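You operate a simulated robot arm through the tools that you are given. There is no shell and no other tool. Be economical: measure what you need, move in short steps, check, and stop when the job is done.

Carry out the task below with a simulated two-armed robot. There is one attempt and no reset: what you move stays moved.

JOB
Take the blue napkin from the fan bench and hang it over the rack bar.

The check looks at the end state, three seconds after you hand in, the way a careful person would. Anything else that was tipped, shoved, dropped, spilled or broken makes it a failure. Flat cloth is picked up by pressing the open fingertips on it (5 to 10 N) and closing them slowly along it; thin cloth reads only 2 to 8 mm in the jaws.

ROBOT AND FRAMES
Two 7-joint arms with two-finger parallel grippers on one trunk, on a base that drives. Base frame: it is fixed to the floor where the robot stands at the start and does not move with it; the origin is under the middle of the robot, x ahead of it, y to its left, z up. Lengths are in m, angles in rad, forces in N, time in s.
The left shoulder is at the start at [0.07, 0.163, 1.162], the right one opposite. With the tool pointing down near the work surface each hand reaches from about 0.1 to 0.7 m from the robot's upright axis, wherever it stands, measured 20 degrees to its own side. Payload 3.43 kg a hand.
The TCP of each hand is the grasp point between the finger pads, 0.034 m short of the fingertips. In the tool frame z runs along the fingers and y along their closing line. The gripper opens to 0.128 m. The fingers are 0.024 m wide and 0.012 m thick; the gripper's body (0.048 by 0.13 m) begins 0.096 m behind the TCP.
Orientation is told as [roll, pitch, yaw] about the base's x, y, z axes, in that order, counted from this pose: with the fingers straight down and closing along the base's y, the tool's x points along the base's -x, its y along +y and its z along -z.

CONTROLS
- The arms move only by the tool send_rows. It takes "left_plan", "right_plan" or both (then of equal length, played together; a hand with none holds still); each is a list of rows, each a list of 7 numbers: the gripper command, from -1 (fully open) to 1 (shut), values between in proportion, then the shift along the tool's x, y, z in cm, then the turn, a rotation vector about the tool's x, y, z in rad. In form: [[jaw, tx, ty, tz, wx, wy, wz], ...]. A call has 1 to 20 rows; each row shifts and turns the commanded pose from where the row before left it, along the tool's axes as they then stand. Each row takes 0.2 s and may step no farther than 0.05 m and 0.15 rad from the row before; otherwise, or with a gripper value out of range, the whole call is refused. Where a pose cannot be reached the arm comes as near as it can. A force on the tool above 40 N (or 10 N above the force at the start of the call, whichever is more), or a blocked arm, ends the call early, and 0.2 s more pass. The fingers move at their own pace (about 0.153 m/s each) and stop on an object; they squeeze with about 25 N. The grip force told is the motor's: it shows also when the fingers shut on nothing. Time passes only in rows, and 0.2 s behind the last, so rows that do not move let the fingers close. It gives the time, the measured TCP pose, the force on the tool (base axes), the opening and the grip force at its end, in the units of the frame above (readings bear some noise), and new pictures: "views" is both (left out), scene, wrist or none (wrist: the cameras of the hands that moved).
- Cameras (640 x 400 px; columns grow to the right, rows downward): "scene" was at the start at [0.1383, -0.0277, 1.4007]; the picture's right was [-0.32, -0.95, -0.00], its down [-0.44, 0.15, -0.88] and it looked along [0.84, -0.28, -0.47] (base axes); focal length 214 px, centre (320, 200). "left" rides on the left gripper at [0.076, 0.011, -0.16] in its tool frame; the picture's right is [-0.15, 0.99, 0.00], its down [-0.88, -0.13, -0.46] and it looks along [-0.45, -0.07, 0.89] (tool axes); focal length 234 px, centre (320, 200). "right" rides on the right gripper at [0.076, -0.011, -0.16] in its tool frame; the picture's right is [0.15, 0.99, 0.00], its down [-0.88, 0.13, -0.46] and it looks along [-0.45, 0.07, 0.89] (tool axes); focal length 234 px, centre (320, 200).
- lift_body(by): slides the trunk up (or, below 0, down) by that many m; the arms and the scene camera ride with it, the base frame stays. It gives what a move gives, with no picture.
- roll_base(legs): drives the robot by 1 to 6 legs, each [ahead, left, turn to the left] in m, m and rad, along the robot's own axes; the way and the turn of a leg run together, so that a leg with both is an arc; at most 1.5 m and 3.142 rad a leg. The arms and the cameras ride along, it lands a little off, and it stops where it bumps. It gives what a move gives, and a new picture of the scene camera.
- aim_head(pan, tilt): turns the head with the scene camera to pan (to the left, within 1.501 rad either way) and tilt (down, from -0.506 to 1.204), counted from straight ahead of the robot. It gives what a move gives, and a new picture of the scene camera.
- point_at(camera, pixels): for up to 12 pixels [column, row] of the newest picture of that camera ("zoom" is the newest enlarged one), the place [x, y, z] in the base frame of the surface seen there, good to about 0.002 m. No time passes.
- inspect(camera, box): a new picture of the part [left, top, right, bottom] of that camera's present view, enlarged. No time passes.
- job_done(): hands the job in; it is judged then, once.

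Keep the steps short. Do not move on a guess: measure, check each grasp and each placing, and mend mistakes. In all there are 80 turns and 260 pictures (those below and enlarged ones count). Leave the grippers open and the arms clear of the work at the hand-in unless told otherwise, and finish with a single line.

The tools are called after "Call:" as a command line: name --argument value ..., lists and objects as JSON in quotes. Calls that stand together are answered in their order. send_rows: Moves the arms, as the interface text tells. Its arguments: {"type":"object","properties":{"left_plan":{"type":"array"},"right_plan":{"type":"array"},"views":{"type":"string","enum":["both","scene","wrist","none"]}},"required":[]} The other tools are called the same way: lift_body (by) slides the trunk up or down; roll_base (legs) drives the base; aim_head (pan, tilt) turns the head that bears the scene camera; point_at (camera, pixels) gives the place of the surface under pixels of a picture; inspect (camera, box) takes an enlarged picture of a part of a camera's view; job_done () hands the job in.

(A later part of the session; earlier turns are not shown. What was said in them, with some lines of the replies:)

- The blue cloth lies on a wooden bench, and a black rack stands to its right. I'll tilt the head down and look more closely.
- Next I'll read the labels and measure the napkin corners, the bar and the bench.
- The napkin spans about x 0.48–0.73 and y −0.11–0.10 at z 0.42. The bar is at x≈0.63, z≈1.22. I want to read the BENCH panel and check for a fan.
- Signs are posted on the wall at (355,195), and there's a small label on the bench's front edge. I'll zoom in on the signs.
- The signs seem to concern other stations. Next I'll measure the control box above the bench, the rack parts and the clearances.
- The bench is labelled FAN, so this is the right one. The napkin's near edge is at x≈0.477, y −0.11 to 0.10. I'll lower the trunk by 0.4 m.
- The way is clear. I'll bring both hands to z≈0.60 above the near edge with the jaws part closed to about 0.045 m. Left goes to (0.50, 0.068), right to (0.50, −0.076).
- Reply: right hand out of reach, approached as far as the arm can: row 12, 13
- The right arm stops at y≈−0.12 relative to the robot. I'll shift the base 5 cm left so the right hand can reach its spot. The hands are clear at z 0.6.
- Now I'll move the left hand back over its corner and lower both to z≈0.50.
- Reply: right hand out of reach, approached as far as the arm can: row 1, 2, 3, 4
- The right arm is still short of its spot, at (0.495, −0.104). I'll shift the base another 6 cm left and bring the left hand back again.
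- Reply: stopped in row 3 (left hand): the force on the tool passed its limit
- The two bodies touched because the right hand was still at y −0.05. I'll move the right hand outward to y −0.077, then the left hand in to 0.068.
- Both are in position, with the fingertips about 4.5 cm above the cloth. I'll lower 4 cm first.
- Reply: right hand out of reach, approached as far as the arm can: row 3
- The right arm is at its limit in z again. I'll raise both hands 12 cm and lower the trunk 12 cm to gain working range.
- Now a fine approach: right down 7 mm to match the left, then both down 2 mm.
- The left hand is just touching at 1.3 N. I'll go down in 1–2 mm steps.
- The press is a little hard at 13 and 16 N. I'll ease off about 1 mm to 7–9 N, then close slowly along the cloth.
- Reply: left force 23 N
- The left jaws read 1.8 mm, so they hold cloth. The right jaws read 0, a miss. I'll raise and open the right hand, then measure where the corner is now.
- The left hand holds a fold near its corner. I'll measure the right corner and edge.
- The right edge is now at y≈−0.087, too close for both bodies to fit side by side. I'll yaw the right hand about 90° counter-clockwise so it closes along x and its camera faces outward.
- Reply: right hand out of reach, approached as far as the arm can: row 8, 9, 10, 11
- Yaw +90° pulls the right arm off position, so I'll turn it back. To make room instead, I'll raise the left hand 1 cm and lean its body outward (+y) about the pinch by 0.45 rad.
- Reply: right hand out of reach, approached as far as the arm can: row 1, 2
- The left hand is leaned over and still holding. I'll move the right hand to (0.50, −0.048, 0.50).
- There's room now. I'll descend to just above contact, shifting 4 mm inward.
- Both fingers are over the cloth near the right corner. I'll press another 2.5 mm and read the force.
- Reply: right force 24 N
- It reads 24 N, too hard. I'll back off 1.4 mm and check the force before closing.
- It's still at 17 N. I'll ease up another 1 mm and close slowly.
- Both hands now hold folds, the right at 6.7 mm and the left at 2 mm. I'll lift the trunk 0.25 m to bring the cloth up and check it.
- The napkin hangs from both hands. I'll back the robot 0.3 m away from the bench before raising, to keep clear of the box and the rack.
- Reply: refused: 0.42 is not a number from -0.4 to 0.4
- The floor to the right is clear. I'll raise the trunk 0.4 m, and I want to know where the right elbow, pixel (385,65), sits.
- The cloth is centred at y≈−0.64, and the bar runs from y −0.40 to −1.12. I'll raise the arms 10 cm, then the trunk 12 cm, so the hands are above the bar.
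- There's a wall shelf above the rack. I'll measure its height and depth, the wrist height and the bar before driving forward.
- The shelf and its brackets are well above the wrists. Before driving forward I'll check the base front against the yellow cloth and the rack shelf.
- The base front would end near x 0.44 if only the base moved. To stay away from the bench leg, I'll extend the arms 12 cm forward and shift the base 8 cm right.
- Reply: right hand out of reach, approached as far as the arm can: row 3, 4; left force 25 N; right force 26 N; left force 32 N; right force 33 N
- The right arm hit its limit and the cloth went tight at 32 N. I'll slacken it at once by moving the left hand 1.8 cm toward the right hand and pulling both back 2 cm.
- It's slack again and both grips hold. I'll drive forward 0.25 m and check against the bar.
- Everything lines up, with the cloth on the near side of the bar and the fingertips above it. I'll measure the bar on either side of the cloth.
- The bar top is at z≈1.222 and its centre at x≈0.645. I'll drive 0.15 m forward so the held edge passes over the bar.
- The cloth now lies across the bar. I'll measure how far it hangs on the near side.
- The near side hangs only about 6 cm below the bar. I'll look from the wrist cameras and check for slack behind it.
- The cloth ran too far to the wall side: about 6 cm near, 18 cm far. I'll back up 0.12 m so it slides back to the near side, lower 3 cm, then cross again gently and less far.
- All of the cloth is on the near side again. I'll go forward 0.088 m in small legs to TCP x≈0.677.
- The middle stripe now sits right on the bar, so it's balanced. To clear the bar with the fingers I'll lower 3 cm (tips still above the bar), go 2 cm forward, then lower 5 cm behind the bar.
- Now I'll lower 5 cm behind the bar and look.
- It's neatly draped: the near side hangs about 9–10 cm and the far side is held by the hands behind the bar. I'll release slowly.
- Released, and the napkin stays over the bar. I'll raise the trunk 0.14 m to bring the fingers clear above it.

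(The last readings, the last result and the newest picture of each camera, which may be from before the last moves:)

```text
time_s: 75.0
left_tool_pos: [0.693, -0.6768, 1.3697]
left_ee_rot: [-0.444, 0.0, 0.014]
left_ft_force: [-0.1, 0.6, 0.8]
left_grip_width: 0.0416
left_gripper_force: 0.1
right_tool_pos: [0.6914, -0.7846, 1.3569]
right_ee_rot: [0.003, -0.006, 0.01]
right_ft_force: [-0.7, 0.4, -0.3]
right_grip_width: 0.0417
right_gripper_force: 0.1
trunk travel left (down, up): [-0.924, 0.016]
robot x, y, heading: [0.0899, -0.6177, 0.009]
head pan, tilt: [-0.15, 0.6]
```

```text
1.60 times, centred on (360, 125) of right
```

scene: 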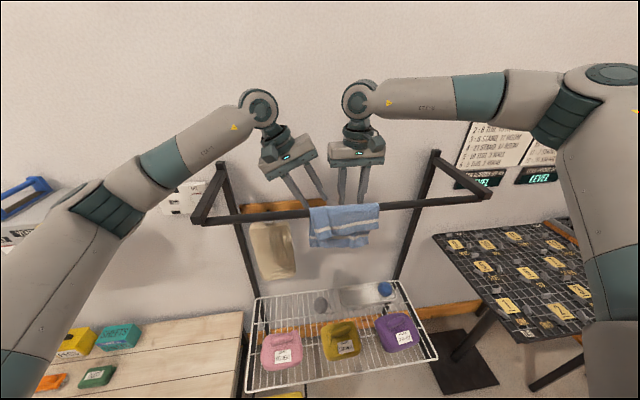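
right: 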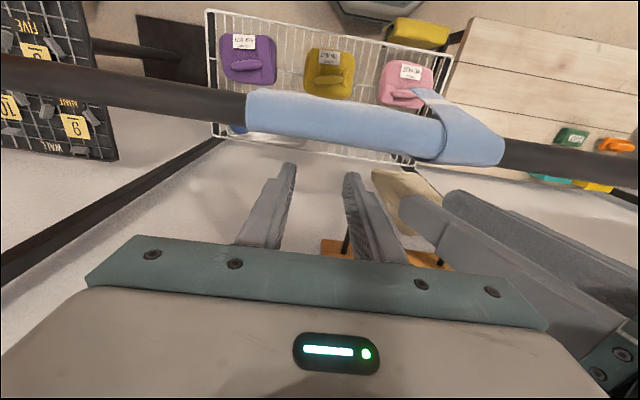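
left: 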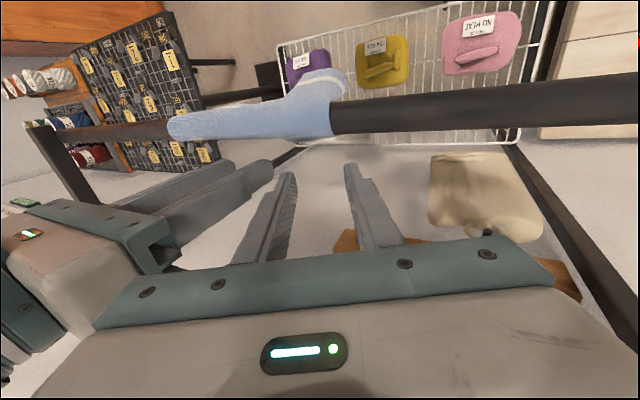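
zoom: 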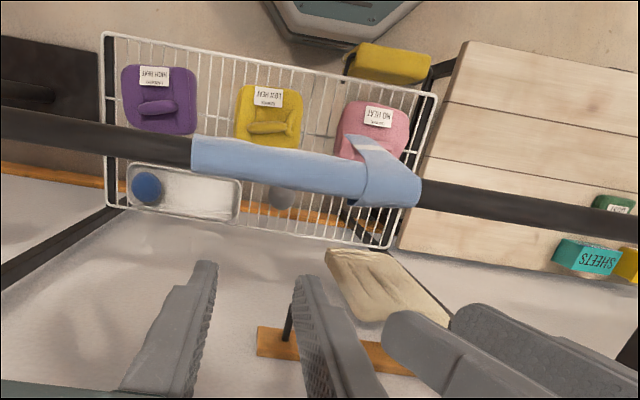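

The napkin hangs on both sides of the bar and the hands are well above it. I'll back away 0.35 m, open the grippers fully and check once more.

Call:
roll_base --legs '[[-0.35, 0, 0]]'

Call:
send_rows --left_plan '[[-0.2, 0, 0, 0, 0, 0, 0], [-0.2, 0, 0, 0, 0, 0, 0], [-0.2, 0, 0, 0, 0, 0, 0]]' --right_plan '[[-0.2, 0, 0, 0, 0, 0, 0], [-0.2, 0, 0, 0, 0, 0, 0], [-0.2, 0, 0, 0, 0, 0, 0]]' --views "none"

Call:
aim_head --pan 0.0 --tilt 0.8

Call:
inspect --camera "scene" --box '[240, 100, 440, 250]'

```text
time_s: 77.2
left_tool_pos: [0.3518, -0.6783, 1.3681]
left_ee_rot: [-0.444, 0.002, 0.016]
left_ft_force: [0.6, 0.5, 0.4]
left_grip_width: 0.0415
left_gripper_force: 0.1
right_tool_pos: [0.3504, -0.7867, 1.3551]
right_ee_rot: [0.003, -0.004, 0.012]
right_ft_force: [0.4, 0.1, -0.1]
right_grip_width: 0.0416
right_gripper_force: 0.0
trunk travel left (down, up): [-0.924, 0.016]
robot x, y, heading: [-0.2565, -0.6266, 0.012]
head pan, tilt: [-0.15, 0.6]
```

scene: 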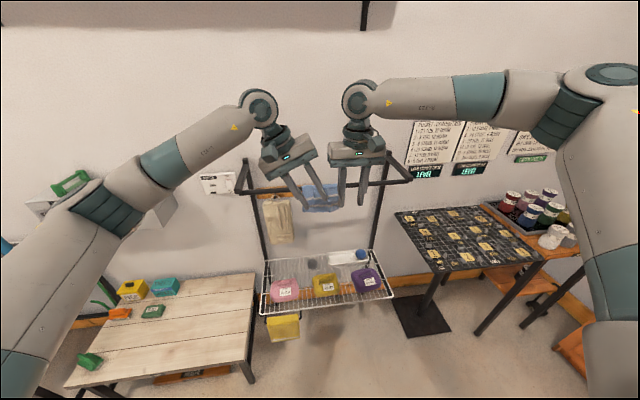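

```text
time_s: 78.0
left_tool_pos: [0.3474, -0.678, 1.3686]
left_ee_rot: [-0.443, -0.001, 0.018]
left_ft_force: [-0.2, 4.8, -3.1]
left_grip_width: 0.074
left_gripper_force: 0.0
right_tool_pos: [0.3464, -0.7868, 1.3576]
right_ee_rot: [0.005, -0.005, 0.013]
right_ft_force: [-0.2, -3.9, 2.1]
right_grip_width: 0.0745
right_gripper_force: 0.0
trunk travel left (down, up): [-0.924, 0.016]
robot x, y, heading: [-0.2592, -0.6268, 0.015]
head pan, tilt: [-0.15, 0.6]
```

```text
time_s: 78.8
left_tool_pos: [0.3472, -0.6788, 1.3701]
left_ee_rot: [-0.443, -0.001, 0.017]
left_ft_force: [0.2, 4.2, -3.7]
left_grip_width: 0.0738
left_gripper_force: 0.1
right_tool_pos: [0.3464, -0.7857, 1.358]
right_ee_rot: [0.004, -0.007, 0.012]
right_ft_force: [-0.1, -4.1, 3.8]
right_grip_width: 0.0745
right_gripper_force: 0.0
trunk travel left (down, up): [-0.924, 0.016]
robot x, y, heading: [-0.2526, -0.6234, 0.015]
head pan, tilt: [0.0, 0.799]
```

scene: 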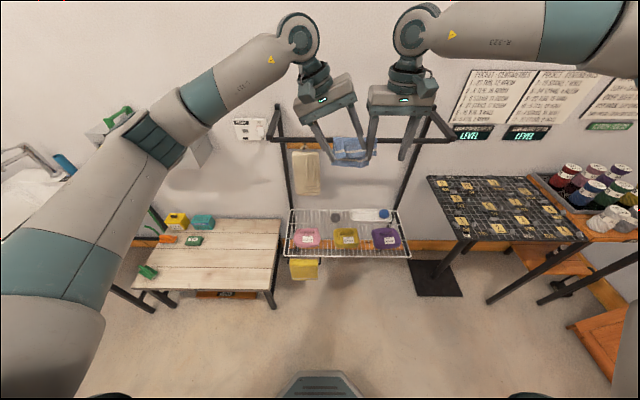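

```text
2.67 times, centred on (340, 175) of scene
```

zoom: 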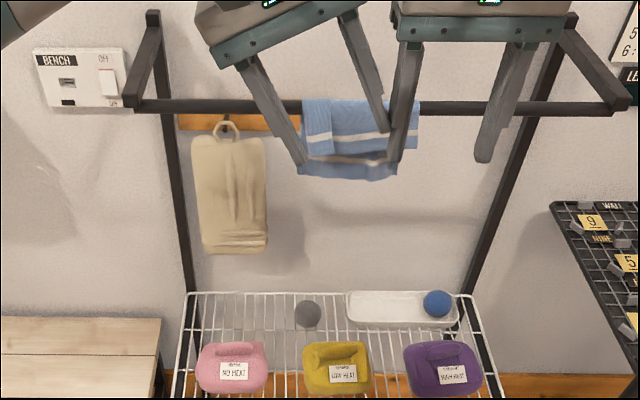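

The napkin hangs over the bar and nothing else is disturbed. The fingers touch each other, so I'll move the hands apart, open them fully and take a final unobstructed look.

Call:
send_rows --left_plan '[[-0.2, 0, 2.7, -1.28, 0, 0, 0], [-0.2, 0, 2.7, -1.28, 0, 0, 0], [-0.2, 0, 2.7, -1.28, 0, 0, 0], [-1, 0, 0, 0, 0, 0, 0], [-1, 0, 0, 0, 0, 0, 0]]' --right_plan '[[-0.2, 0, -3, 0, 0, 0, 0], [-0.2, 0, -3, 0, 0, 0, 0], [-0.2, 0, -3, 0, 0, 0, 0], [-1, 0, 0, 0, 0, 0, 0], [-1, 0, 0, 0, 0, 0, 0]]' --views "scene"

Call:
inspect --camera "scene" --box '[240, 100, 440, 250]'

```text
time_s: 80.0
left_tool_pos: [0.3463, -0.5881, 1.3699]
left_ee_rot: [-0.444, 0.0, 0.018]
left_ft_force: [1.1, 0.2, 0.1]
left_grip_width: 0.1283
left_gripper_force: 0.0
right_tool_pos: [0.3475, -0.8765, 1.3548]
right_ee_rot: [0.003, -0.007, 0.012]
right_ft_force: [0.3, 0.5, -0.2]
right_grip_width: 0.128
right_gripper_force: 0.1
trunk travel left (down, up): [-0.924, 0.016]
robot x, y, heading: [-0.2566, -0.623, 0.017]
head pan, tilt: [0.0, 0.799]
```

scene: 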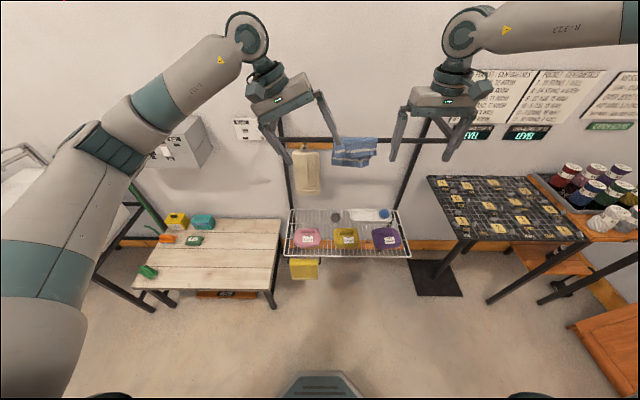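

```text
2.67 times, centred on (340, 175) of scene
```

zoom: 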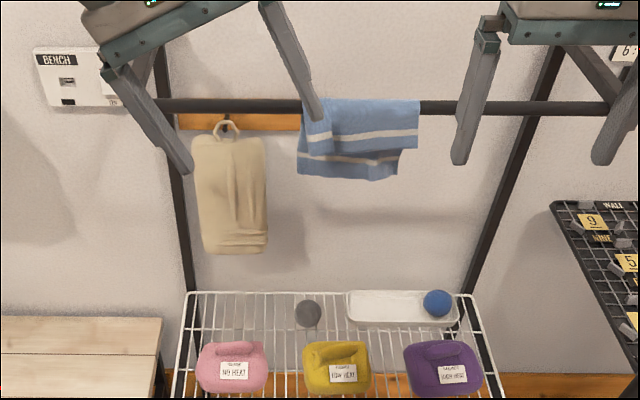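

The napkin is draped on both sides. I'll measure its edges, let a second pass and measure again to rule out creep.

Call:
point_at --camera "zoom" --pixels '[[360, 104], [400, 147], [340, 150], [315, 145], [350, 172], [390, 175]]'

Call:
send_rows --left_plan '[[-1, 1, 0, 0, 0, 0, 0], [-1, 1, 0, 0, 0, 0, 0], [-1, 0, 0, 0, 0, 0, 0], [-1, 0, 0, 0, 0, 0, 0], [-1, 0, 0, 0, 0, 0, 0], [-1, 0, 0, 0, 0, 0, 0], [-1, 0, 0, 0, 0, 0, 0], [-1, 0, 0, 0, 0, 0, 0], [-1, 0, 0, 0, 0, 0, 0], [-1, 0, 0, 0, 0, 0, 0]]' --views "none"

Call:
inspect --camera "scene" --box '[300, 120, 400, 195]'

```text
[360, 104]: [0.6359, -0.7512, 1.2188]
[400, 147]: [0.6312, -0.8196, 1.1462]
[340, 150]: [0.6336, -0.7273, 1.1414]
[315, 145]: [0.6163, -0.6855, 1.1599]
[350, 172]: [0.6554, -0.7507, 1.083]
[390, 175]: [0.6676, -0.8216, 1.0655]
```

```text
time_s: 82.2
left_tool_pos: [0.328, -0.5887, 1.3696]
left_ee_rot: [-0.443, 0.0, 0.017]
left_ft_force: [1.2, 0.1, -0.2]
left_grip_width: 0.1281
left_gripper_force: 0.0
right_tool_pos: [0.3477, -0.8766, 1.3555]
right_ee_rot: [0.005, -0.007, 0.01]
right_ft_force: [-0.2, -0.6, -0.3]
right_grip_width: 0.1279
right_gripper_force: 0.1
trunk travel left (down, up): [-0.924, 0.016]
robot x, y, heading: [-0.2555, -0.6241, 0.005]
head pan, tilt: [0.0, 0.799]
```

```text
5.33 times, centred on (350, 158) of scene
```

zoom: 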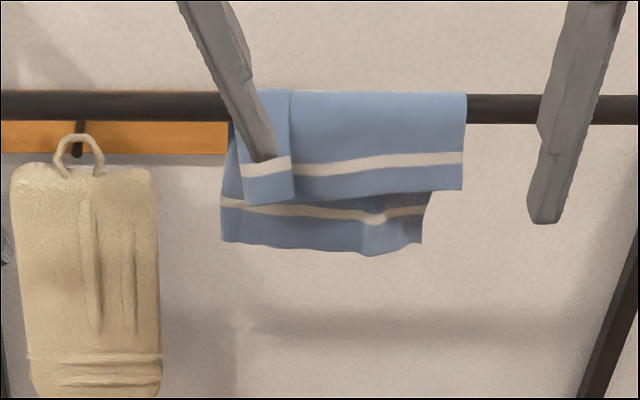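

Call:
point_at --camera "zoom" --pixels '[[455, 187], [400, 189], [340, 194], [270, 200], [300, 245], [400, 248]]'

```text
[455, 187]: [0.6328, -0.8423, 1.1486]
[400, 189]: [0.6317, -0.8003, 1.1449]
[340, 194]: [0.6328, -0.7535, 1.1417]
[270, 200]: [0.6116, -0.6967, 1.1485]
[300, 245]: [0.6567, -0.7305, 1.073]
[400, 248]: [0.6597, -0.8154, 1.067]
```

The edges stayed put over those two seconds (near edge z≈1.145, far edge z≈1.07). The napkin rests stably on the bar, the grippers are open and clear, and nothing else moved, so I'm handing in.

Call:
job_done

```text
The job is handed in.
```

The blue napkin from the fan bench is hanging over the rack bar, about 7–8 cm on the near side and 15 cm on the wall side; it held still for two seconds before hand-in, nothing else looked disturbed, and the grippers are open and clear.
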